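You operate a simulated robot arm through the tools that you are given. There is no shell and no other tool. Be economical: measure what you need, move in short steps, check, and stop when the job is done.

Carry out the task below with a simulated robot arm. There is one attempt and no reset: what you move stays moved.

JOB
Seat the two cones that the firing card names in the cone holder.
Fine: guide cone in the guide socket, firing cone in the firing socket.
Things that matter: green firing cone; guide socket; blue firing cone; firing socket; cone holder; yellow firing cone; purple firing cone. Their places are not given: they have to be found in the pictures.

Only the result counts: the job must be done as asked and must still hold three seconds after the hand-in. Knocking over, shifting, dropping, spilling or breaking anything else fails it.

ROBOT AND FRAMES
A 7-joint arm with a two-finger parallel gripper, fixed in place. Base frame: the origin is at the foot of the arm, x ahead of it, y to its left, z up. Readings come in mm, rad, newtons and seconds.
With the tool pointing down near the work surface it reaches from about 300 to 700 mm from the base axis. Its first joint turns from -1.152 to 1.152 rad. Payload 1.57 kg.
The tool frame sits at the grasp point between the pads (the TCP): z along the fingers, y along the line on which they close. The tips reach 30 mm beyond it. The gripper opens to 110 mm. The fingers are 24 mm wide and 12 mm thick; the gripper's body (48 by 112 mm) begins 78 mm behind the TCP.
Orientation is that of the tool frame in the base frame, as a unit quaternion [w, x, y, z]. With the fingers straight down and closing along the base's y, the tool's x points along the base's -x, its y along +y and its z along -z.

CONTROLS
- The arm moves only by the tool send_rows. Its argument "steps" is a list that holds one entry, the list of rows, each a list of 7 numbers: the turn, a rotation vector about the tool's x, y, z in rad, then the shift along the tool's x, y, z in m, then the opening, from 0 (shut) to 1 (fully open). In form: [[[rx, ry, rz, tx, ty, tz, jaw], ...]]. A call has 1 to 8 rows; each row is the pose to reach, as a shift and turn from the pose commanded when the call began, along the tool's axes at that moment. A row lasts 0.2 s, in which the tool goes at most 50 mm and 0.15 rad; a call with a longer step from one row to the next is refused whole, and so is a gripper value outside its range. Where a pose cannot be reached the arm comes as near as it can. A force on the tool above 40 N (or 10 N above the force at the start of the call, whichever is more), or a blocked arm, ends the call early, and 0.2 s more pass. Each finger travels about 108 mm/s and halts on what it meets, pressing with about 30 N; the grip force reading is that of the motor and also rises with nothing between the fingers. The clock runs only during rows and for 0.2 s after the last one: add rows that repeat a pose to give the fingers time. It gives the time, the measured TCP pose, the force on the tool (base axes), the opening and the grip force at its end, in the units of the frame above (readings bear some noise).
- Cameras (640 x 400 px; columns grow to the right, rows downward): "scene" is fixed at [166.2, -390, 1413.1]; the picture's right is [0.78, -0.62, 0.00], its down [-0.30, -0.38, -0.87] and it looks along [0.54, 0.68, -0.49] (base axes); focal length 368 px, centre (320, 200). "wrist" rides on the gripper at [70, 16, -141] in the tool frame; the picture's right is [-0.23, 0.97, 0.00], its down [-0.86, -0.20, -0.48] and it looks along [-0.47, -0.11, 0.88] (tool axes); focal length 222 px, centre (320, 200).
- snapshot(camera): a new picture of that camera. The clock stands still meanwhile.
- point_at(camera, pixels): for up to 12 pixels [column, row] of the newest picture of that camera ("zoom" is the newest enlarged one), the place [x, y, z] in the base frame of the surface seen there, good to about 3 mm. The clock stands still meanwhile.
- close_up(camera, box): a new picture of the part [left, top, right, bottom] of that camera's present view, enlarged. The clock stands still meanwhile.
- sign_off(): hands the job in; it is judged then, once.

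Go step by step. Measure first, check grasps and placings, and put right what went wrong. The budget is 80 turns and 34 pictures, counting those below and the enlarged ones. Unless the task says otherwise, let go and move clear before handing in, and close with one line.

The tools are called after "Call:" by a JSON object that holds its "name" and its "arguments". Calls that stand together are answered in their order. send_rows: Moves the arm, as the interface text tells. Its arguments: {"type":"object","properties":{"steps":{"type":"array"}},"required":["steps"]} The other tools are called the same way: snapshot (camera) takes a picture; point_at (camera, pixels) gives the place of the surface under pixels of a picture; close_up (camera, box) takes an enlarged picture of a part of a camera's view; sign_off () hands the job in.

At the start:

```text
t: 0.0
tcp_pos: [431.9, -11.2, 1135.3]
orientation: [0.001, -0.001, 1.0, 0.0]
force: [-0.9, 0.2, -0.7]
width: 110.4
grasp_force: 0.0
```

scene: 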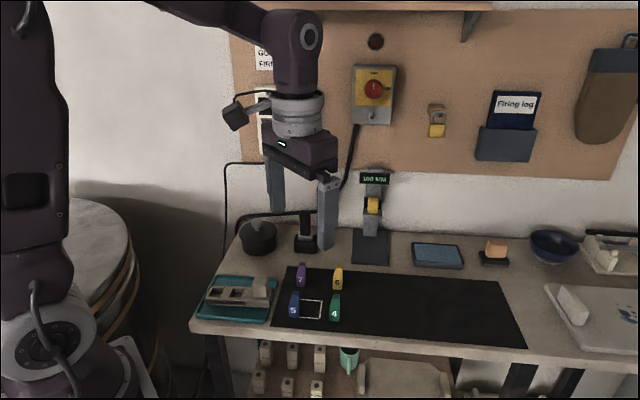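
wrist: 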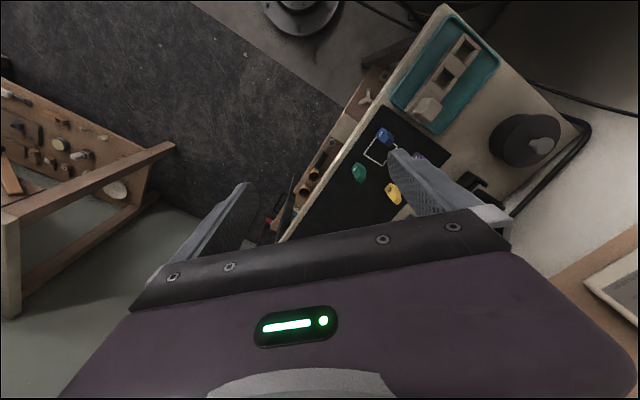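

The scene shows four cones (5 blue, 7 purple, 6 yellow, 4 green) near px (290-340, 270-310), a holder at (240,295), and a card partly hidden behind the arm at (262,60). I'll zoom in on the card and on the cones.

Call:
{"name": "close_up", "arguments": {"camera": "scene", "box": [225, 30, 305, 170]}}

Call:
{"name": "close_up", "arguments": {"camera": "scene", "box": [190, 250, 370, 360]}}

```text
2.86 times, centred on (265, 100) of scene
```

zoom: 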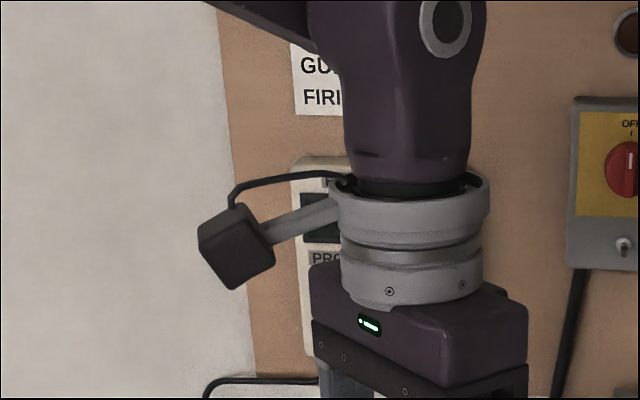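

```text
3.56 times, centred on (280, 305) of scene
```

zoom: 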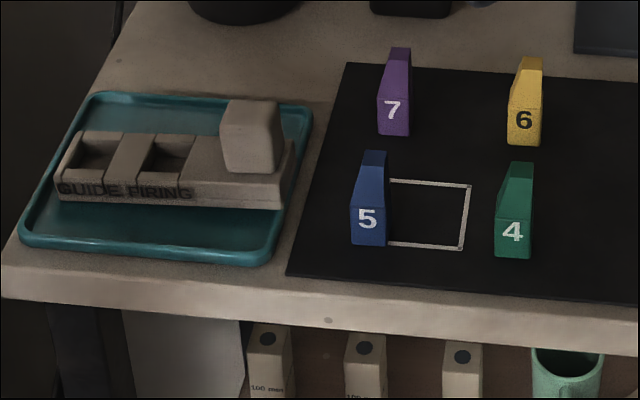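

The holder has GUIDE (left, zoom px 95,155) and FIRING (px 170,160) sockets. The arm hides the card; I'll measure the cones and sockets first.

Call:
{"name": "point_at", "arguments": {"camera": "zoom", "pixels": [[374, 158], [370, 240], [400, 53], [527, 62], [518, 168], [513, 252], [97, 140], [95, 160], [170, 145], [168, 165], [130, 160], [250, 105]]}}

Call:
{"name": "point_at", "arguments": {"camera": "zoom", "pixels": [[75, 138], [120, 138], [65, 175], [105, 180], [152, 140], [193, 142], [140, 180], [182, 183], [60, 182], [282, 205], [360, 158], [386, 158]]}}

Call:
{"name": "send_rows", "arguments": {"steps": [[[0, 0, 0, 0, -0.05, 0, 1], [0, 0, 0, 0, -0.1, 0, 1], [0, 0, 0, 0, -0.15, 0, 1], [0, 0, 0, 0, -0.2, 0, 1]]]}}

```text
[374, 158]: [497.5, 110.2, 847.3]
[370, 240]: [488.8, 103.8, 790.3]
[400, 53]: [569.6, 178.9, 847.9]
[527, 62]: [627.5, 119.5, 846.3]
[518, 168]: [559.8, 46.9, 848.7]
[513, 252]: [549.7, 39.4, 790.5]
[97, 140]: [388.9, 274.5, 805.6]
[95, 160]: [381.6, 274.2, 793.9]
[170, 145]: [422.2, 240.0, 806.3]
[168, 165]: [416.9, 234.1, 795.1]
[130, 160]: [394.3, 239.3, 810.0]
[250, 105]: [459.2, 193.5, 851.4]
```

```text
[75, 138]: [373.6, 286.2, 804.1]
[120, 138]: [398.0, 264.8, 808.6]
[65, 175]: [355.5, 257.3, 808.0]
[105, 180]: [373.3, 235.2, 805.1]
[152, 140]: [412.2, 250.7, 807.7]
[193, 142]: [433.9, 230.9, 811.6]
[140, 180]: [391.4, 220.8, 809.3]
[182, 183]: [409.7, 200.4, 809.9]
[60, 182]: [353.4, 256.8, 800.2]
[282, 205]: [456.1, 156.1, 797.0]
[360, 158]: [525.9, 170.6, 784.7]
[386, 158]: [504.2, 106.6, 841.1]
```

```text
t: 1.0
tcp_pos: [430.9, -214.2, 1134.6]
orientation: [0.0, 0.0, 1.0, 0.0]
force: [-0.5, -0.1, 0.8]
width: 109.8
grasp_force: 0.0
```

Call:
{"name": "snapshot", "arguments": {"camera": "scene"}}

```text
29 pictures are left
```

scene: 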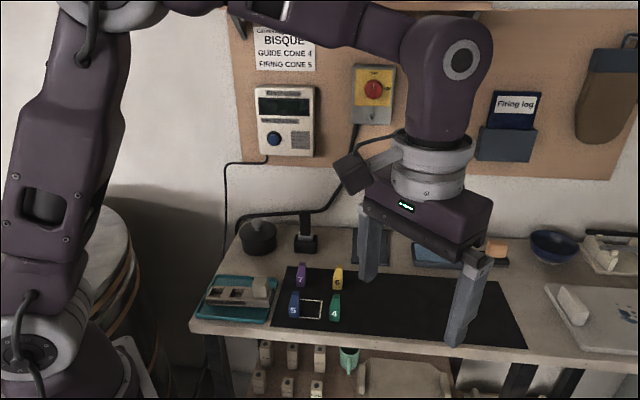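

The card now shows at (285,48); zooming to read it surely.

Call:
{"name": "close_up", "arguments": {"camera": "scene", "box": [240, 20, 330, 76]}}

Call:
{"name": "close_up", "arguments": {"camera": "scene", "box": [195, 260, 285, 325]}}

```text
7.11 times, centred on (285, 48) of scene
```

zoom: 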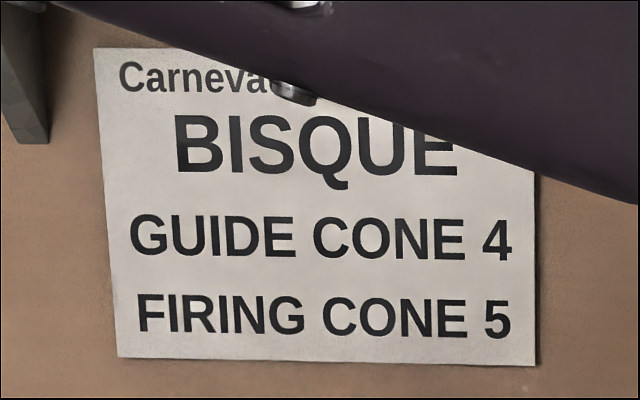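

```text
6.15 times, centred on (240, 292) of scene
```

zoom: 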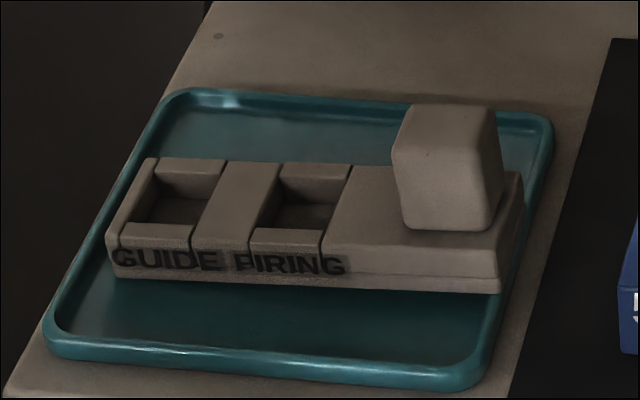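

Card: guide cone 4 (green), firing cone 5 (blue). Now I'll measure socket rims in this zoom.

Call:
{"name": "point_at", "arguments": {"camera": "zoom", "pixels": [[150, 162], [222, 163], [112, 240], [185, 244], [280, 165], [345, 168], [248, 245], [318, 250], [168, 215], [295, 217], [160, 192], [340, 275]]}}

Call:
{"name": "point_at", "arguments": {"camera": "zoom", "pixels": [[159, 172], [220, 176], [120, 225], [192, 234], [283, 176], [343, 180], [250, 230], [320, 236], [405, 130], [490, 120], [420, 225], [480, 225]]}}

Call:
{"name": "close_up", "arguments": {"camera": "scene", "box": [275, 260, 355, 330]}}

```text
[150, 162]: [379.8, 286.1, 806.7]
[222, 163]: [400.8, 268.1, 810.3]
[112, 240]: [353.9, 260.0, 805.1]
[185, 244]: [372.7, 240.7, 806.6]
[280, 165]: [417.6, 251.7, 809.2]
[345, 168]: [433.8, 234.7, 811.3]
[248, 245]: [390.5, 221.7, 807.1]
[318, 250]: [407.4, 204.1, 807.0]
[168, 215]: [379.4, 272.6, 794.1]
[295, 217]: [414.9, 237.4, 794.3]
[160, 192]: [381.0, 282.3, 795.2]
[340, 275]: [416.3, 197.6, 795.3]
```

```text
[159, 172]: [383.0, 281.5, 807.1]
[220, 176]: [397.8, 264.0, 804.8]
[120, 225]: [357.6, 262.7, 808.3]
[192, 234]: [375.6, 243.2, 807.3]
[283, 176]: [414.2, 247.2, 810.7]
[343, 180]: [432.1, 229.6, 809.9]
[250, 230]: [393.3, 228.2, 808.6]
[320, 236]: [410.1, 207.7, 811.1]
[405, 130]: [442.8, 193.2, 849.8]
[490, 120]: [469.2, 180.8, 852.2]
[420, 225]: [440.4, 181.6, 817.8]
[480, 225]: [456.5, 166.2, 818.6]
```

```text
5.71 times, centred on (315, 295) of scene
```

zoom: 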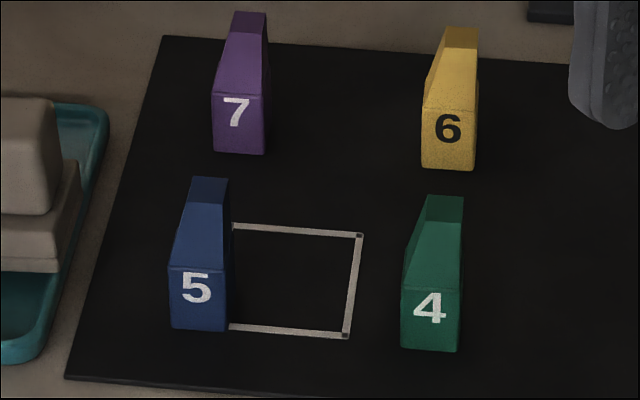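

Call:
{"name": "point_at", "arguments": {"camera": "zoom", "pixels": [[172, 325], [226, 327], [172, 270], [226, 272], [196, 182], [226, 183], [195, 198], [224, 200], [182, 240], [200, 240], [228, 225], [228, 300]]}}

Call:
{"name": "point_at", "arguments": {"camera": "zoom", "pixels": [[404, 345], [456, 348], [404, 290], [456, 293], [430, 199], [461, 200], [428, 216], [460, 220], [410, 262], [430, 262], [461, 245], [461, 305]]}}

```text
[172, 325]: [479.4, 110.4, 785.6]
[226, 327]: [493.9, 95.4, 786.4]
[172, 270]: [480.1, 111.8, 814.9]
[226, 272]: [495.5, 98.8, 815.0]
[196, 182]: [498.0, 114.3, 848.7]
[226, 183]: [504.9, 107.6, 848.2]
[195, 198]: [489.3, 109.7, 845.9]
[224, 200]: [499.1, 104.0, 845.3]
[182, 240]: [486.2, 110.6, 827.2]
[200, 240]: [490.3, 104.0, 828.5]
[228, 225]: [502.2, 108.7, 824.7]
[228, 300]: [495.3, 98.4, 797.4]
```

```text
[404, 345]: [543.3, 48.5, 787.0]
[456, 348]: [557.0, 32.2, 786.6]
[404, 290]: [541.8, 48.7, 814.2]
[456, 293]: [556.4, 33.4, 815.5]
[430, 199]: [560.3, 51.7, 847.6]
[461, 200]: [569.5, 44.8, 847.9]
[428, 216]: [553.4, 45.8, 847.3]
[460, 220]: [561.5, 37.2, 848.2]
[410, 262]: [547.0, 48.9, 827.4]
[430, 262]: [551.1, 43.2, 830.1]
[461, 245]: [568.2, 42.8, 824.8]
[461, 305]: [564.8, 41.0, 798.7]
```

Blue/green cones have ~21 mm wide fronts turned -45°, like the holder; rims at z≈808, floor ≈794. I'll turn the tool 45° and hover to view from the wrist.

Call:
{"name": "send_rows", "arguments": {"steps": [[[0, 0, -0.1, -0.0024, 0.0268, 0.0231, 1], [0, 0, -0.2, -0.0048, 0.0535, 0.0463, 1], [0, 0, -0.3, -0.0071, 0.0803, 0.0694, 1], [0, 0, -0.4, -0.0095, 0.107, 0.0925, 1], [0, 0, -0.5, -0.0119, 0.1338, 0.1156, 1], [0, 0, -0.6, -0.0143, 0.1605, 0.1388, 1], [0, 0, -0.7, -0.0166, 0.1873, 0.1619, 1], [0, 0, -0.785, -0.019, 0.214, 0.185, 1]]]}}

Call:
{"name": "snapshot", "arguments": {"camera": "wrist"}}

```text
t: 2.8
tcp_pos: [451.0, 2.3, 950.4]
orientation: [0.0, -0.385, 0.923, 0.0]
force: [0.7, -1.0, 0.7]
width: 110.2
grasp_force: 0.0
```

```text
25 pictures are left
```

wrist: 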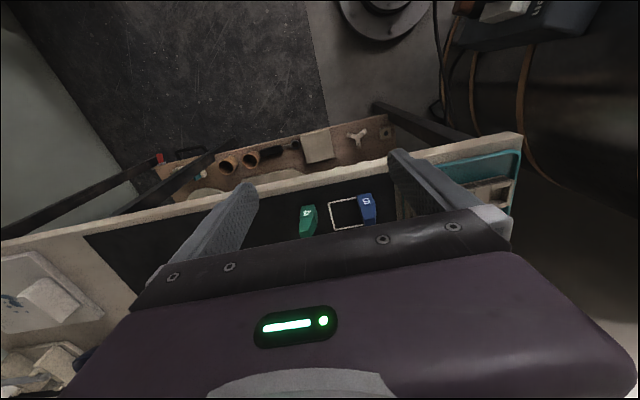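

The wrist view shows green (308,220) and blue (367,207) from above; I'll zoom in to get their footprints.

Call:
{"name": "close_up", "arguments": {"camera": "wrist", "box": [280, 185, 400, 250]}}

```text
5.33 times, centred on (340, 218) of wrist
```

zoom: 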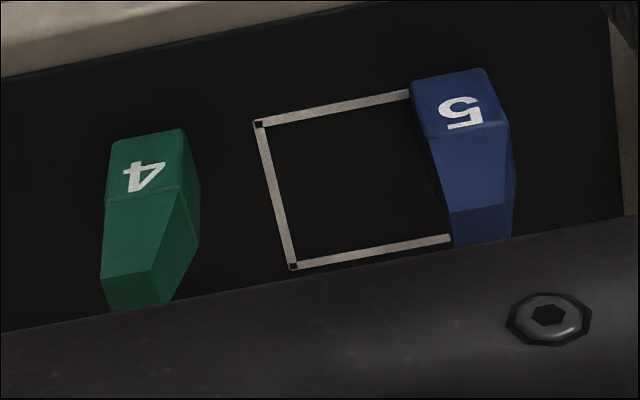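

Call:
{"name": "point_at", "arguments": {"camera": "zoom", "pixels": [[117, 146], [182, 132], [112, 197], [178, 187], [104, 275], [154, 268], [112, 304], [163, 298], [196, 240], [195, 185], [190, 200], [184, 220]]}}

Call:
{"name": "point_at", "arguments": {"camera": "zoom", "pixels": [[416, 82], [482, 72], [430, 135], [503, 124], [450, 210], [500, 206], [456, 240], [508, 236], [512, 190], [508, 150], [415, 110], [511, 210]]}}

```text
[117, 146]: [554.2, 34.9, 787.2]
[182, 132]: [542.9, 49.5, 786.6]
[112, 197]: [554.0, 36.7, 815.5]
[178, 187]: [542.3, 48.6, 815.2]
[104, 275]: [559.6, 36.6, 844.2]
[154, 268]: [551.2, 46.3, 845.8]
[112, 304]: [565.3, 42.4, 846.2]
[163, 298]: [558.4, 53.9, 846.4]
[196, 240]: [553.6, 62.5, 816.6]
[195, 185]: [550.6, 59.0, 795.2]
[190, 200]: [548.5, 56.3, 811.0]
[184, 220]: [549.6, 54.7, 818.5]
```

```text
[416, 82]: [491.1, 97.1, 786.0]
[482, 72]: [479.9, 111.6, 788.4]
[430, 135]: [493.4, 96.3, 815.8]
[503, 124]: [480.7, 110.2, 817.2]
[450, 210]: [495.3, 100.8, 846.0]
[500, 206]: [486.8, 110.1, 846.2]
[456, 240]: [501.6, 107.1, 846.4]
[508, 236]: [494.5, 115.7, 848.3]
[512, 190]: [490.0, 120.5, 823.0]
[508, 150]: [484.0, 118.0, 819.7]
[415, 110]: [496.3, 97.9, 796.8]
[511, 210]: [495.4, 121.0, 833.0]
```

Green base centre ≈(556.5,48.5), blue ≈(494,111.5), bases ~21×21 up to z≈815. Next I look at the holder sockets from above with the wrist camera.

Call:
{"name": "send_rows", "arguments": {"steps": [[[0, 0, 0, -0.008, 0.04, 0, 1], [0, 0, 0, -0.016, 0.08, 0, 1], [0, 0, 0, -0.024, 0.12, 0, 1], [0, 0, 0, -0.03, 0.143, 0, 1]]]}}

Call:
{"name": "snapshot", "arguments": {"camera": "wrist"}}

```text
t: 3.8
tcp_pos: [371.7, 126.8, 951.1]
orientation: [0.0, -0.381, 0.924, 0.0]
force: [0.0, 0.2, 1.2]
width: 109.9
grasp_force: 0.0
```

```text
23 pictures are left
```

wrist: 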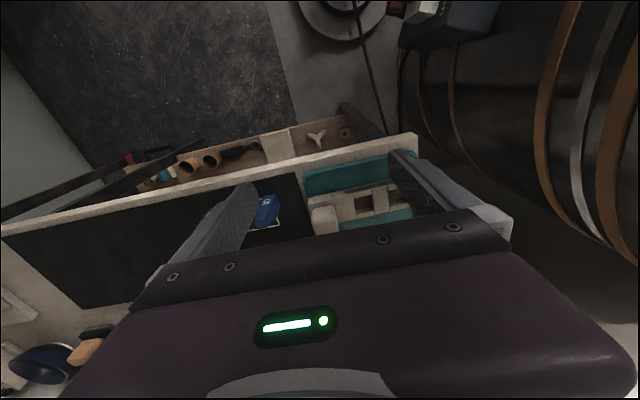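

The guide socket is behind the finger; shifting 60 mm further.

Call:
{"name": "send_rows", "arguments": {"steps": [[[0, 0, 0, 0, 0.03, 0, 1], [0, 0, 0, 0, 0.06, 0, 1]]]}}

Call:
{"name": "close_up", "arguments": {"camera": "wrist", "box": [260, 160, 380, 235]}}

```text
t: 4.4
tcp_pos: [328.1, 167.4, 949.7]
orientation: [-0.001, -0.382, 0.924, 0.0]
force: [-0.5, 0.4, 0.0]
width: 109.7
grasp_force: 0.0
```

```text
5.33 times, centred on (320, 198) of wrist
```

zoom: 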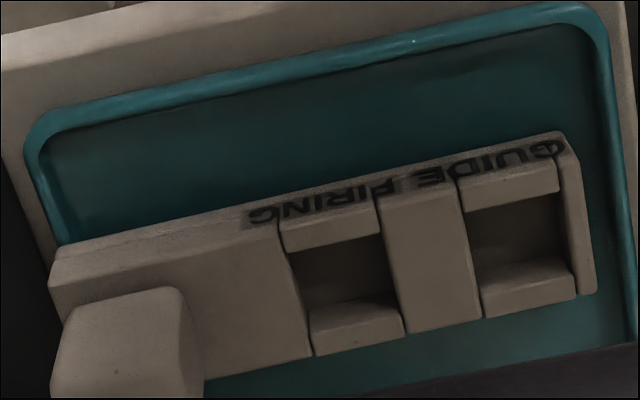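

Call:
{"name": "point_at", "arguments": {"camera": "zoom", "pixels": [[289, 246], [378, 228], [289, 226], [374, 208], [313, 333], [400, 316], [312, 348], [402, 330], [298, 280], [386, 260], [345, 270], [350, 312]]}}

Call:
{"name": "point_at", "arguments": {"camera": "zoom", "pixels": [[467, 209], [556, 190], [463, 184], [554, 166], [485, 290], [572, 272], [486, 312], [574, 295], [472, 240], [562, 220], [515, 235], [525, 275]]}}

Call:
{"name": "point_at", "arguments": {"camera": "zoom", "pixels": [[286, 270], [302, 310], [388, 250], [396, 280], [460, 220], [474, 270], [565, 200], [576, 260], [345, 250], [345, 300], [515, 210], [520, 262]]}}

```text
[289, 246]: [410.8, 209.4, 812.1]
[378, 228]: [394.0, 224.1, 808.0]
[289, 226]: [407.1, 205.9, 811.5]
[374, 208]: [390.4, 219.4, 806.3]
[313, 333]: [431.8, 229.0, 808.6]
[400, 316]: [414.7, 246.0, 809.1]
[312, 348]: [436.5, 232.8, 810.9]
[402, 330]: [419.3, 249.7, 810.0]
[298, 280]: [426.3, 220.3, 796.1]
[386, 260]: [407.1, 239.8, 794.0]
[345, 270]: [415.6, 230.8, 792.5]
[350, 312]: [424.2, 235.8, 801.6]
```

```text
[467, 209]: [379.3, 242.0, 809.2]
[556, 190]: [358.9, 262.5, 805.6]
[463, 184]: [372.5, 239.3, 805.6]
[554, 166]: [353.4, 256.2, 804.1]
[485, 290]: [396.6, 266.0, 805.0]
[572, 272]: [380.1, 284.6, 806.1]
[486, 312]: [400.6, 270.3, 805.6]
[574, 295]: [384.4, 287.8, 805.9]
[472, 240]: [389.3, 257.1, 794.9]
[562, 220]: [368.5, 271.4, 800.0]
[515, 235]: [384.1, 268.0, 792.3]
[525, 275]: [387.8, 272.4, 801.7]
```

```text
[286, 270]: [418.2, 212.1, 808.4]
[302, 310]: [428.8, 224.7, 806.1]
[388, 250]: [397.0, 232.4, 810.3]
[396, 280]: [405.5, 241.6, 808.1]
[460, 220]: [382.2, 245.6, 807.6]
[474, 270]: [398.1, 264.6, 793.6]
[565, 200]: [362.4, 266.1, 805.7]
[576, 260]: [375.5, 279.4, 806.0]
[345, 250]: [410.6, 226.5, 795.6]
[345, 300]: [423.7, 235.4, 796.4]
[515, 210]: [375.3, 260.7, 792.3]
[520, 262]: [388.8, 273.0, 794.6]
```

Sockets measured: ~27×27 mm, guide centre ≈(378.7,262.7), firing centre ≈(413.2,228.2), floor ≈793. Now hover above the green cone (556.5,49).

Call:
{"name": "send_rows", "arguments": {"steps": [[[0, 0, 0, -0.0111, -0.035, 0.0043, 1], [0, 0, 0, -0.0222, -0.07, 0.0086, 1], [0, 0, 0, -0.0333, -0.105, 0.0129, 1], [0, 0, 0, -0.0443, -0.14, 0.0171, 1], [0, 0, 0, -0.0554, -0.175, 0.0214, 1], [0, 0, 0, -0.0665, -0.21, 0.0257, 1], [0, 0, 0, -0.0776, -0.2447, 0.03, 0.55], [0, 0, 0, -0.0776, -0.2447, 0.03, 0.55]]]}}

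Call:
{"name": "snapshot", "arguments": {"camera": "wrist"}}

```text
t: 6.2
tcp_pos: [554.4, 51.2, 919.6]
orientation: [0.001, -0.383, 0.924, 0.0]
force: [-0.4, -0.6, -0.4]
width: 60.3
grasp_force: 0.0
```

```text
21 pictures are left
```

wrist: 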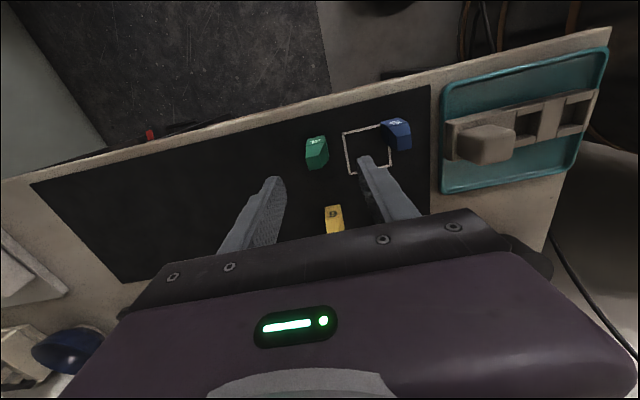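

Green is at (317,152), laterally between the fingers; zoom for its footprint including the back.

Call:
{"name": "close_up", "arguments": {"camera": "wrist", "box": [280, 130, 352, 175]}}

```text
8.89 times, centred on (316, 152) of wrist
```

zoom: 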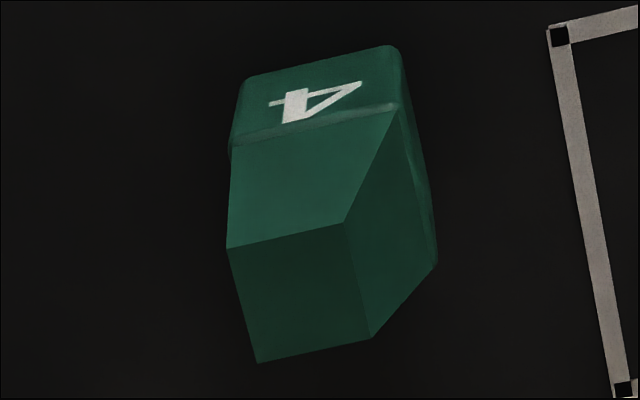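

Call:
{"name": "point_at", "arguments": {"camera": "zoom", "pixels": [[245, 86], [392, 52], [235, 144], [396, 105], [230, 244], [342, 219], [260, 357], [368, 334], [433, 258], [428, 200], [405, 110], [434, 240]]}}

```text
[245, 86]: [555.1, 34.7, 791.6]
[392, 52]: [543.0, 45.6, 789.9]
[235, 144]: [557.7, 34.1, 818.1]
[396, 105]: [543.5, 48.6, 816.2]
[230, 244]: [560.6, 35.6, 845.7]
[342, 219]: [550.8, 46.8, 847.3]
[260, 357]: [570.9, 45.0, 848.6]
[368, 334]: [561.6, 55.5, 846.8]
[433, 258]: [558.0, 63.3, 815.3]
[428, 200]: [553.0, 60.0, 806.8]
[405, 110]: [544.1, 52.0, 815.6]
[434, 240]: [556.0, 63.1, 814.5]
```

Green base spans u 349–371, v 418–439.5; I fine-tune 1 mm, descend to TCP z≈834 (grip on the base block above the rim height), and close.

Call:
{"name": "send_rows", "arguments": {"steps": [[[0, 0, 0, -0.0007, -0.0012, 0.02, 0.5], [0, 0, 0, -0.0007, -0.0012, 0.04, 0.45], [0, 0, 0, -0.0007, -0.0012, 0.06, 0.4], [0, 0, 0, -0.0007, -0.0012, 0.075, 0.4], [0, 0, 0, -0.0007, -0.0012, 0.086, 0.4], [0, 0, 0, -0.0007, -0.0012, 0.086, 0.4]]]}}

Call:
{"name": "close_up", "arguments": {"camera": "wrist", "box": [240, 100, 400, 200]}}

```text
t: 7.6
tcp_pos: [557.8, 48.4, 835.0]
orientation: [0.0, -0.382, 0.924, 0.0]
force: [-0.3, -0.4, 1.2]
width: 44.0
grasp_force: 0.0
```

```text
4.00 times, centred on (320, 150) of wrist
```

zoom: 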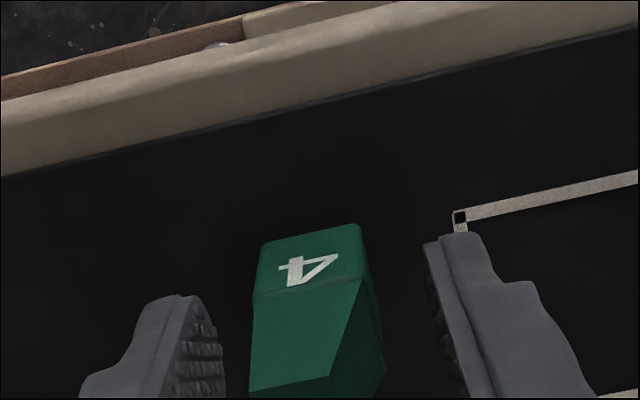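

The cone looks a bit left of centre between the fingers; I'll measure the pads and cone sides.

Call:
{"name": "point_at", "arguments": {"camera": "zoom", "pixels": [[198, 300], [214, 330], [218, 370], [430, 255], [445, 310], [455, 360], [262, 250], [257, 290], [358, 228], [366, 280], [382, 350], [252, 340]]}}

```text
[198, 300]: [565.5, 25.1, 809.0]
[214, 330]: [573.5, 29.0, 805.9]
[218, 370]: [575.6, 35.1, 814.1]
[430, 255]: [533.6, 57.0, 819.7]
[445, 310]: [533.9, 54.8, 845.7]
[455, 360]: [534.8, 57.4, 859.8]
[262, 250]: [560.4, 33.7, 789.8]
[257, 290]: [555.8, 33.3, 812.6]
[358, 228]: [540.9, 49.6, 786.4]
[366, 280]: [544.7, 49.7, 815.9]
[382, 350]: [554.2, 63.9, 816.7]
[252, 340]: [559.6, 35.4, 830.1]
```

Pads at u≈383.5/338, cone 348–371: centred within 1 mm. Closing.

Call:
{"name": "send_rows", "arguments": {"steps": [[[0, 0, 0, 0, 0, 0, 0.3], [0, 0, 0, 0, 0, 0, 0.2], [0, 0, 0, 0, 0, 0, 0.1], [0, 0, 0, 0, 0, 0, 0.1], [0, 0, 0, 0, 0, 0, 0.1]]]}}

```text
t: 8.8
tcp_pos: [557.4, 50.7, 833.3]
orientation: [0.001, -0.383, 0.924, -0.001]
force: [-0.2, 0.3, 0.2]
width: 21.7
grasp_force: 30.0
```

Gripped at 21.7 mm. Lift 100 mm and look.

Call:
{"name": "send_rows", "arguments": {"steps": [[[0, 0, 0, 0, 0, -0.015, 0.1], [0, 0, 0, 0, 0, -0.035, 0.1], [0, 0, 0, 0, 0, -0.06, 0.1], [0, 0, 0, 0, 0, -0.085, 0.1], [0, 0, 0, 0, 0, -0.1, 0.1]]]}}

Call:
{"name": "close_up", "arguments": {"camera": "scene", "box": [280, 220, 400, 340]}}

```text
t: 10.0
tcp_pos: [556.0, 49.4, 934.7]
orientation: [0.0, -0.382, 0.924, 0.001]
force: [0.4, 0.5, 0.1]
width: 21.6
grasp_force: 30.2
```

```text
3.33 times, centred on (340, 280) of scene
```

zoom: 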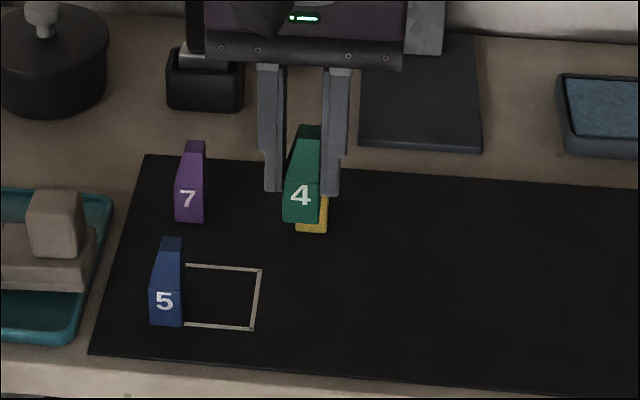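

Held upright. Measure its front-face points to get the offset relative to the TCP.

Call:
{"name": "point_at", "arguments": {"camera": "zoom", "pixels": [[286, 215], [316, 218], [286, 190], [317, 192], [300, 217], [301, 189]]}}

```text
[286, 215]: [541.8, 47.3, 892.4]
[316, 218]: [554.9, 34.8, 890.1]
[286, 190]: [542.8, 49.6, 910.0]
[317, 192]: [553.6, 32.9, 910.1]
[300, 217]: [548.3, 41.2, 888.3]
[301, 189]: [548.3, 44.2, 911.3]
```

Offset is negligible. Move across at height to above the guide socket.

Call:
{"name": "send_rows", "arguments": {"steps": [[[0, 0, 0, -0.0031, 0.0347, 0, 0.1], [0, 0, 0, -0.0062, 0.0695, 0, 0.1], [0, 0, 0, -0.0093, 0.1042, 0, 0.1], [0, 0, 0, -0.0124, 0.139, 0, 0.1], [0, 0, 0, -0.0155, 0.1737, 0, 0.1], [0, 0, 0, -0.0186, 0.2085, 0, 0.1], [0, 0, 0, -0.0217, 0.2432, 0, 0.1], [0, 0, 0, -0.0248, 0.278, 0, 0.1]]]}}

Call:
{"name": "send_rows", "arguments": {"steps": [[[0, 0, 0, 0, 0, 0.02, 0.1], [0, 0, 0, 0, 0, 0.04, 0.1], [0, 0, 0, 0, 0, 0.058, 0.1], [0, 0, 0, 0, 0, 0.068, 0.1], [0, 0, 0, 0, 0, 0.068, 0.1]]]}}

Call:
{"name": "close_up", "arguments": {"camera": "scene", "box": [195, 240, 285, 325]}}

Call:
{"name": "close_up", "arguments": {"camera": "wrist", "box": [240, 100, 400, 200]}}

```text
t: 11.8
tcp_pos: [379.5, 262.8, 932.0]
orientation: [0.0, -0.382, 0.924, 0.0]
force: [0.2, -0.6, -0.7]
width: 21.7
grasp_force: 30.6
```

```text
t: 13.0
tcp_pos: [377.3, 262.6, 865.7]
orientation: [0.0, -0.382, 0.924, 0.001]
force: [0.6, -0.1, 0.0]
width: 21.9
grasp_force: 29.9
```

```text
4.71 times, centred on (240, 282) of scene
```

zoom: 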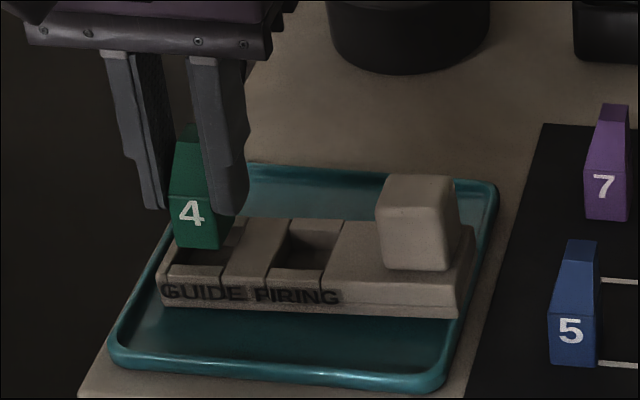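

```text
4.00 times, centred on (320, 150) of wrist
```

zoom: 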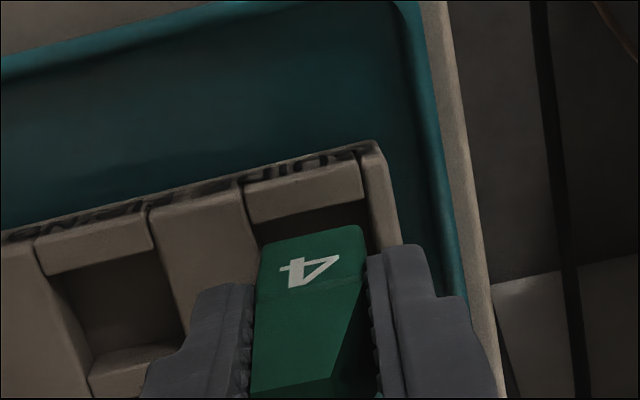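

Call:
{"name": "point_at", "arguments": {"camera": "zoom", "pixels": [[264, 248], [357, 229], [250, 218], [359, 192], [305, 205], [308, 244], [246, 240], [373, 225], [310, 225], [262, 290], [305, 198], [368, 210]]}}

```text
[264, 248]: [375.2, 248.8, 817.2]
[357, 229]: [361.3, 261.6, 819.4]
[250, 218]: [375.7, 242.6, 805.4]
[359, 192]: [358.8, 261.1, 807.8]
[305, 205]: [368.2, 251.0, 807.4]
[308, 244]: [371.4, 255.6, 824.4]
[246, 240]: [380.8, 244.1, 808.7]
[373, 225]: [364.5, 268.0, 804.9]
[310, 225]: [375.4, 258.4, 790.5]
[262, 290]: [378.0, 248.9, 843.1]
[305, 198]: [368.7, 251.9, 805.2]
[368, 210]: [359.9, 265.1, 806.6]
```

Cone sits over the socket with ~2.5–3.5 mm clearances (front 441.5 vs lip 439); nudge 0.8 mm and lower it in gently.

Call:
{"name": "send_rows", "arguments": {"steps": [[[0, 0, 0, 0, -0.0008, 0.004, 0.1], [0, 0, 0, 0, -0.0008, 0.009, 0.1], [0, 0, 0, 0, -0.0008, 0.014, 0.1], [0, 0, 0, 0, -0.0008, 0.018, 0.1], [0, 0, 0, 0, -0.0008, 0.021, 0.1], [0, 0, 0, 0, -0.0008, 0.0225, 0.1], [0, 0, 0, 0, -0.0008, 0.0225, 0.1]]]}}

Call:
{"name": "close_up", "arguments": {"camera": "scene", "box": [195, 240, 285, 325]}}

```text
t: 14.6
tcp_pos: [379.2, 263.2, 843.5]
orientation: [0.001, -0.384, 0.923, 0.001]
force: [-0.5, -3.9, 22.3]
width: 21.8
grasp_force: 30.1
```

```text
4.71 times, centred on (240, 282) of scene
```

zoom: 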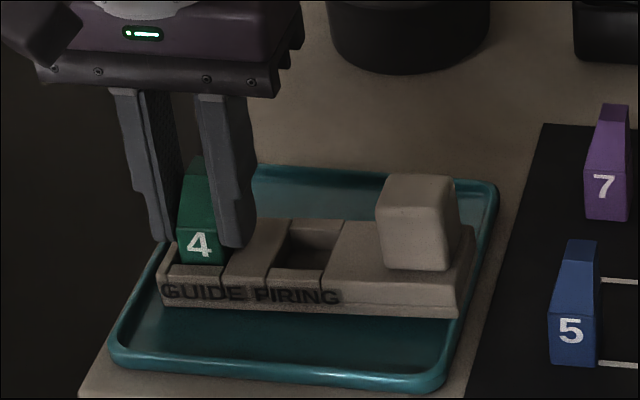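

22 N upward: cone is on the socket floor. Ease 1 mm, open, and lift away.

Call:
{"name": "send_rows", "arguments": {"steps": [[[0, 0, 0, 0, 0, -0.001, 0.1], [0, 0, 0, 0, 0, -0.001, 0.25], [0, 0, 0, 0, 0, -0.001, 0.4], [0, 0, 0, 0, 0, -0.001, 0.4], [0, 0, 0, 0, 0, -0.02, 0.4], [0, 0, 0, 0, 0, -0.05, 0.4], [0, 0, 0, 0, 0, -0.075, 0.4], [0, 0, 0, 0, 0, -0.0909, 0.4]]]}}

Call:
{"name": "close_up", "arguments": {"camera": "scene", "box": [195, 240, 285, 325]}}

Call:
{"name": "snapshot", "arguments": {"camera": "wrist"}}

```text
t: 16.4
tcp_pos: [377.5, 261.5, 933.8]
orientation: [0.0, -0.383, 0.924, 0.0]
force: [0.2, 0.3, 0.0]
width: 43.9
grasp_force: 0.1
```

```text
4.71 times, centred on (240, 282) of scene
```

zoom: 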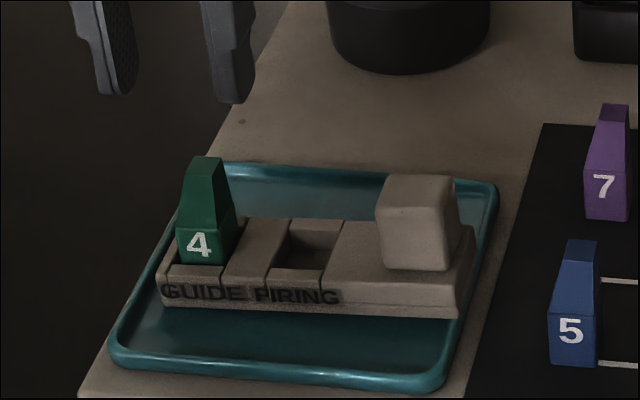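

```text
13 pictures are left
```

wrist: 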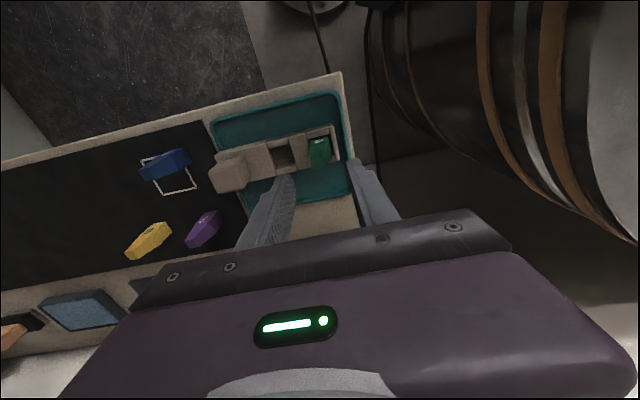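

Green is upright in GUIDE. Now above blue, then down to grip height with a 50 mm opening.

Call:
{"name": "send_rows", "arguments": {"steps": [[[0, 0, 0, 0.0041, -0.0314, 0, 0.45], [0, 0, 0, 0.0083, -0.0628, 0, 0.45], [0, 0, 0, 0.0125, -0.0941, 0, 0.45], [0, 0, 0, 0.0166, -0.1255, 0, 0.45], [0, 0, 0, 0.0207, -0.1569, 0, 0.45], [0, 0, 0, 0.0249, -0.1882, 0, 0.45], [0, 0, 0, 0.0249, -0.1882, 0, 0.45]]]}}

Call:
{"name": "send_rows", "arguments": {"steps": [[[0, 0, 0, 0, 0, 0.025, 0.45], [0, 0, 0, 0, 0, 0.05, 0.45], [0, 0, 0, 0, 0, 0.07, 0.45], [0, 0, 0, 0, 0, 0.085, 0.42], [0, 0, 0, 0, 0, 0.095, 0.4], [0, 0, 0, 0, 0, 0.1004, 0.4], [0, 0, 0, 0, 0, 0.1004, 0.4]]]}}

Call:
{"name": "close_up", "arguments": {"camera": "wrist", "box": [240, 100, 400, 200]}}

```text
t: 18.0
tcp_pos: [495.4, 111.9, 934.3]
orientation: [0.001, -0.382, 0.924, 0.001]
force: [0.4, 0.2, -0.9]
width: 49.4
grasp_force: 0.0
```

```text
t: 19.6
tcp_pos: [494.4, 111.8, 833.4]
orientation: [0.001, -0.382, 0.924, 0.0]
force: [-0.5, 0.3, 0.3]
width: 44.3
grasp_force: 0.1
```

```text
4.00 times, centred on (320, 150) of wrist
```

zoom: 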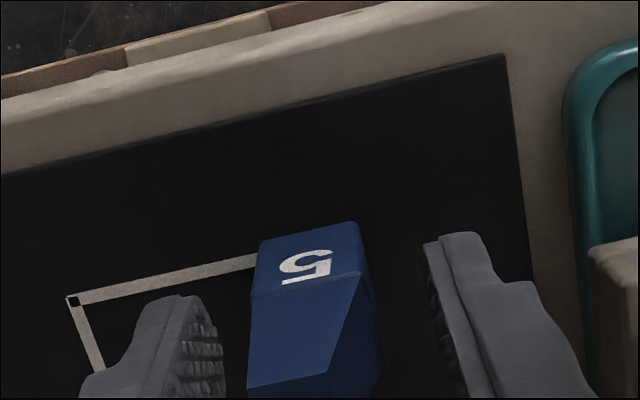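

The view matches the green pre-grasp almost exactly; close and lift.

Call:
{"name": "send_rows", "arguments": {"steps": [[[0, 0, 0, 0, 0, 0, 0.3], [0, 0, 0, 0, 0, 0, 0.2], [0, 0, 0, 0, 0, 0, 0.1], [0, 0, 0, 0, 0, 0, 0.1], [0, 0, 0, 0, 0, 0, 0.1]]]}}

Call:
{"name": "send_rows", "arguments": {"steps": [[[0, 0, 0, 0, 0, -0.015, 0.1], [0, 0, 0, 0, 0, -0.035, 0.1], [0, 0, 0, 0, 0, -0.06, 0.1], [0, 0, 0, 0, 0, -0.085, 0.1], [0, 0, 0, 0, 0, -0.11, 0.1], [0, 0, 0, 0, 0, -0.11, 0.1]]]}}

```text
t: 20.8
tcp_pos: [494.5, 112.7, 833.6]
orientation: [-0.001, -0.383, 0.924, 0.0]
force: [0.7, -0.4, -0.1]
width: 21.6
grasp_force: 30.2
```

```text
t: 22.2
tcp_pos: [494.4, 111.7, 943.9]
orientation: [0.0, -0.383, 0.924, 0.0]
force: [0.3, -0.2, -0.2]
width: 21.7
grasp_force: 30.0
```

Blue is held (21.7 mm). Move above the firing socket and lower to just above the rim.

Call:
{"name": "send_rows", "arguments": {"steps": [[[0, 0, 0, -0.005, 0.028, 0, 0.1], [0, 0, 0, -0.01, 0.056, 0, 0.1], [0, 0, 0, -0.015, 0.084, 0, 0.1], [0, 0, 0, -0.02, 0.112, 0, 0.1], [0, 0, 0, -0.0252, 0.14, 0, 0.1], [0, 0, 0, -0.0252, 0.14, 0, 0.1]]]}}

Call:
{"name": "send_rows", "arguments": {"steps": [[[0, 0, 0, 0, 0, 0.02, 0.1], [0, 0, 0, 0, 0, 0.04, 0.1], [0, 0, 0, 0, 0, 0.058, 0.1], [0, 0, 0, 0, 0, 0.07, 0.1], [0, 0, 0, 0, 0, 0.078, 0.1], [0, 0, 0, 0, 0, 0.078, 0.1]]]}}

Call:
{"name": "close_up", "arguments": {"camera": "wrist", "box": [240, 100, 400, 200]}}

```text
t: 23.6
tcp_pos: [412.7, 227.5, 944.8]
orientation: [0.0, -0.382, 0.924, 0.0]
force: [0.4, 0.3, 0.0]
width: 22.1
grasp_force: 30.3
```

```text
t: 25.0
tcp_pos: [414.3, 227.7, 863.5]
orientation: [0.001, -0.383, 0.924, 0.0]
force: [1.0, -0.9, -0.2]
width: 21.7
grasp_force: 29.9
```

```text
4.00 times, centred on (320, 150) of wrist
```

zoom: 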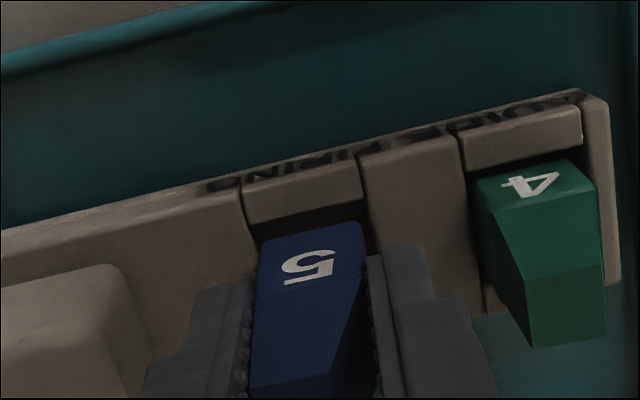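

Blue is over FIRING with a slight rightward bias (~1 mm, cone 260–362 vs walls 250/370); correct and lower in.

Call:
{"name": "send_rows", "arguments": {"steps": [[[0, 0, 0, -0.0004, -0.001, 0.004, 0.1], [0, 0, 0, -0.0004, -0.001, 0.009, 0.1], [0, 0, 0, -0.0004, -0.001, 0.014, 0.1], [0, 0, 0, -0.0004, -0.001, 0.018, 0.1], [0, 0, 0, -0.0004, -0.001, 0.021, 0.1], [0, 0, 0, -0.0004, -0.001, 0.0225, 0.1], [0, 0, 0, -0.0004, -0.001, 0.0225, 0.1]]]}}

Call:
{"name": "close_up", "arguments": {"camera": "scene", "box": [195, 240, 285, 325]}}

```text
t: 26.6
tcp_pos: [414.8, 227.7, 843.8]
orientation: [0.002, -0.382, 0.924, 0.001]
force: [5.2, -1.6, 22.7]
width: 21.6
grasp_force: 29.6
```

```text
4.71 times, centred on (240, 282) of scene
```

zoom: 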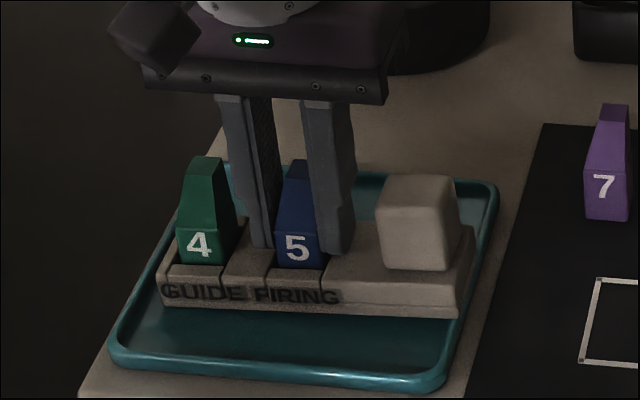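

Blue is down in FIRING with 22 N contact. Ease, open slightly (to 33 mm, clear of green), and lift.

Call:
{"name": "send_rows", "arguments": {"steps": [[[0, 0, 0, 0, 0, -0.001, 0.1], [0, 0, 0, 0, 0, -0.001, 0.2], [0, 0, 0, 0, 0, -0.001, 0.3], [0, 0, 0, 0, 0, -0.001, 0.3], [0, 0, 0, 0, 0, -0.02, 0.3], [0, 0, 0, 0, 0, -0.05, 0.3], [0, 0, 0, 0, 0, -0.085, 0.3], [0, 0, 0, 0, 0, -0.12, 0.3]]]}}

Call:
{"name": "close_up", "arguments": {"camera": "scene", "box": [195, 240, 285, 325]}}

Call:
{"name": "snapshot", "arguments": {"camera": "scene"}}

```text
t: 28.4
tcp_pos: [413.4, 228.7, 963.5]
orientation: [0.0, -0.382, 0.924, 0.001]
force: [0.4, -0.1, -0.3]
width: 33.0
grasp_force: 0.0
```

```text
4.71 times, centred on (240, 282) of scene
```

zoom: 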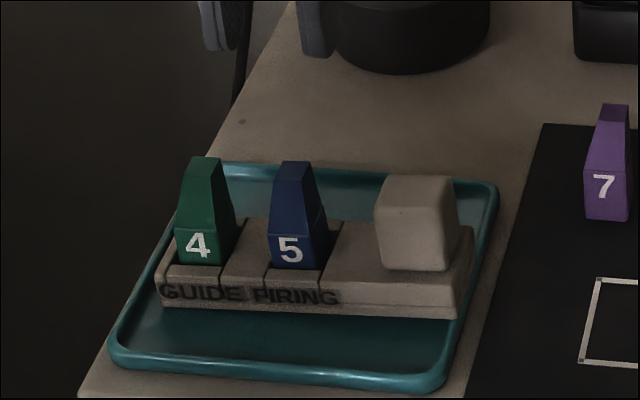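

```text
8 pictures are left
```

scene: 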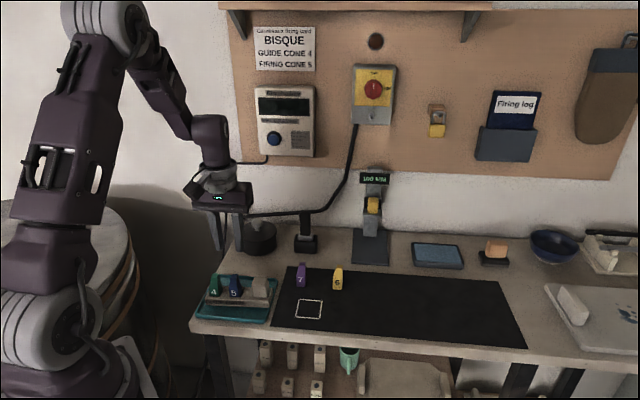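

Both cones are in and the others undisturbed, but blue moved slightly left on release; check that it sits flat via heights.

Call:
{"name": "close_up", "arguments": {"camera": "scene", "box": [205, 265, 260, 310]}}

```text
8.89 times, centred on (232, 288) of scene
```

zoom: 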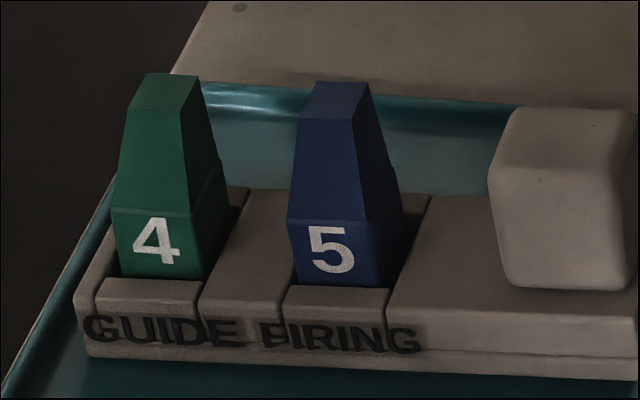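

Call:
{"name": "point_at", "arguments": {"camera": "zoom", "pixels": [[155, 78], [190, 82], [145, 100], [180, 104], [325, 87], [360, 91], [308, 112], [352, 116], [122, 272], [190, 276], [300, 280], [366, 284]]}}

Call:
{"name": "point_at", "arguments": {"camera": "zoom", "pixels": [[117, 216], [188, 219], [293, 224], [362, 227], [150, 285], [340, 294], [245, 200], [425, 208], [385, 190], [215, 175], [205, 290], [284, 296]]}}

```text
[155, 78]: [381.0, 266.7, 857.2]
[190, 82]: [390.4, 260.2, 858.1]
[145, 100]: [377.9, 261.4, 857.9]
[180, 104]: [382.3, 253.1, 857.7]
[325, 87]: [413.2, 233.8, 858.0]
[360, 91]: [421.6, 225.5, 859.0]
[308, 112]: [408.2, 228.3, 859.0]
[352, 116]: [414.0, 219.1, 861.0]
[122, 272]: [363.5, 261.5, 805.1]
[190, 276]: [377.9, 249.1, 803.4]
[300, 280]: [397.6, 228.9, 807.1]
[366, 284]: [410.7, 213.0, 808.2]
```

```text
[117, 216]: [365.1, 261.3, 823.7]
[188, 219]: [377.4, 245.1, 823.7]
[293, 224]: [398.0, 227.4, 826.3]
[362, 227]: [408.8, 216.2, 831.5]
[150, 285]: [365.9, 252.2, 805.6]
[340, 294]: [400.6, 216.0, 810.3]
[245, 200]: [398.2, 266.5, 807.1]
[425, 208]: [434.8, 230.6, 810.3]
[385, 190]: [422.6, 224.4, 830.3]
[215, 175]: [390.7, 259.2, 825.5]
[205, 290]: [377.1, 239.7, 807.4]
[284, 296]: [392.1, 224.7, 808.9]
```

Tops at z≈858 (green) and ≈859 (blue), fronts parallel; holder's own rim rises similarly. One check from above.

Call:
{"name": "close_up", "arguments": {"camera": "wrist", "box": [270, 110, 382, 180]}}

```text
5.71 times, centred on (326, 145) of wrist
```

zoom: 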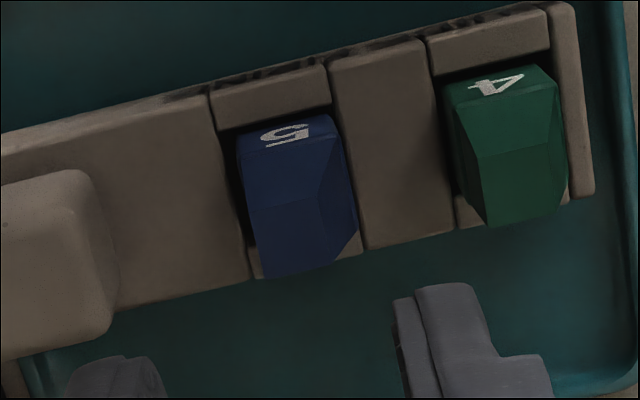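

Blue sits nearer its right wall; I'll sample top and shoulder heights to rule out a tilt.

Call:
{"name": "point_at", "arguments": {"camera": "zoom", "pixels": [[252, 208], [312, 196], [266, 268], [324, 258], [290, 232], [300, 265], [465, 160], [525, 148], [495, 215], [553, 205], [510, 180], [530, 205]]}}

Call:
{"name": "point_at", "arguments": {"camera": "zoom", "pixels": [[242, 152], [333, 138], [242, 165], [330, 122], [353, 190], [350, 220], [450, 108], [548, 88], [560, 130], [566, 175], [235, 205], [345, 245]]}}

```text
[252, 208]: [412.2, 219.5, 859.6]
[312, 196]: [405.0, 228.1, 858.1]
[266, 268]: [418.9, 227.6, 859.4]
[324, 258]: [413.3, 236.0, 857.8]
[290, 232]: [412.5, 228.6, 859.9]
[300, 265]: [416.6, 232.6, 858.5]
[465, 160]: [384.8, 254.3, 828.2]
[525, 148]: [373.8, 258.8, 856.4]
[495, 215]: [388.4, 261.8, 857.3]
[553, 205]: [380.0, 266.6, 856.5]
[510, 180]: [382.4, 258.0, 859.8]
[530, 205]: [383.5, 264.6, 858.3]
```

```text
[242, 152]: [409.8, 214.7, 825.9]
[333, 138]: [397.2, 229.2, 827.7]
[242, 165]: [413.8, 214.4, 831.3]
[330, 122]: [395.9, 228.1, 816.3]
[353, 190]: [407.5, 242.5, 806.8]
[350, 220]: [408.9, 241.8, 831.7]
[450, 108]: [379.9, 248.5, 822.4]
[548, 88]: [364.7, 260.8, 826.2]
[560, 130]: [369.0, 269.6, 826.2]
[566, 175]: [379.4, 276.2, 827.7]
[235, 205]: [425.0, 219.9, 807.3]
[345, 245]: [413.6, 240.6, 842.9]
```

Shoulders (825.9/827.7) and tops (858–860) show no meaningful tilt: both cones sit flat within their sockets and the hand is clear, so I hand in.

Call:
{"name": "sign_off", "arguments": {}}

```text
The job is handed in.
```

Following the firing card, green cone 4 is in the guide socket and blue cone 5 is in the firing socket. Both stand upright, the hand is clear, and the job is handed in. Blue shifted a few millimetres towards one wall of its socket when I let go, but its height readings show no clear tilt.
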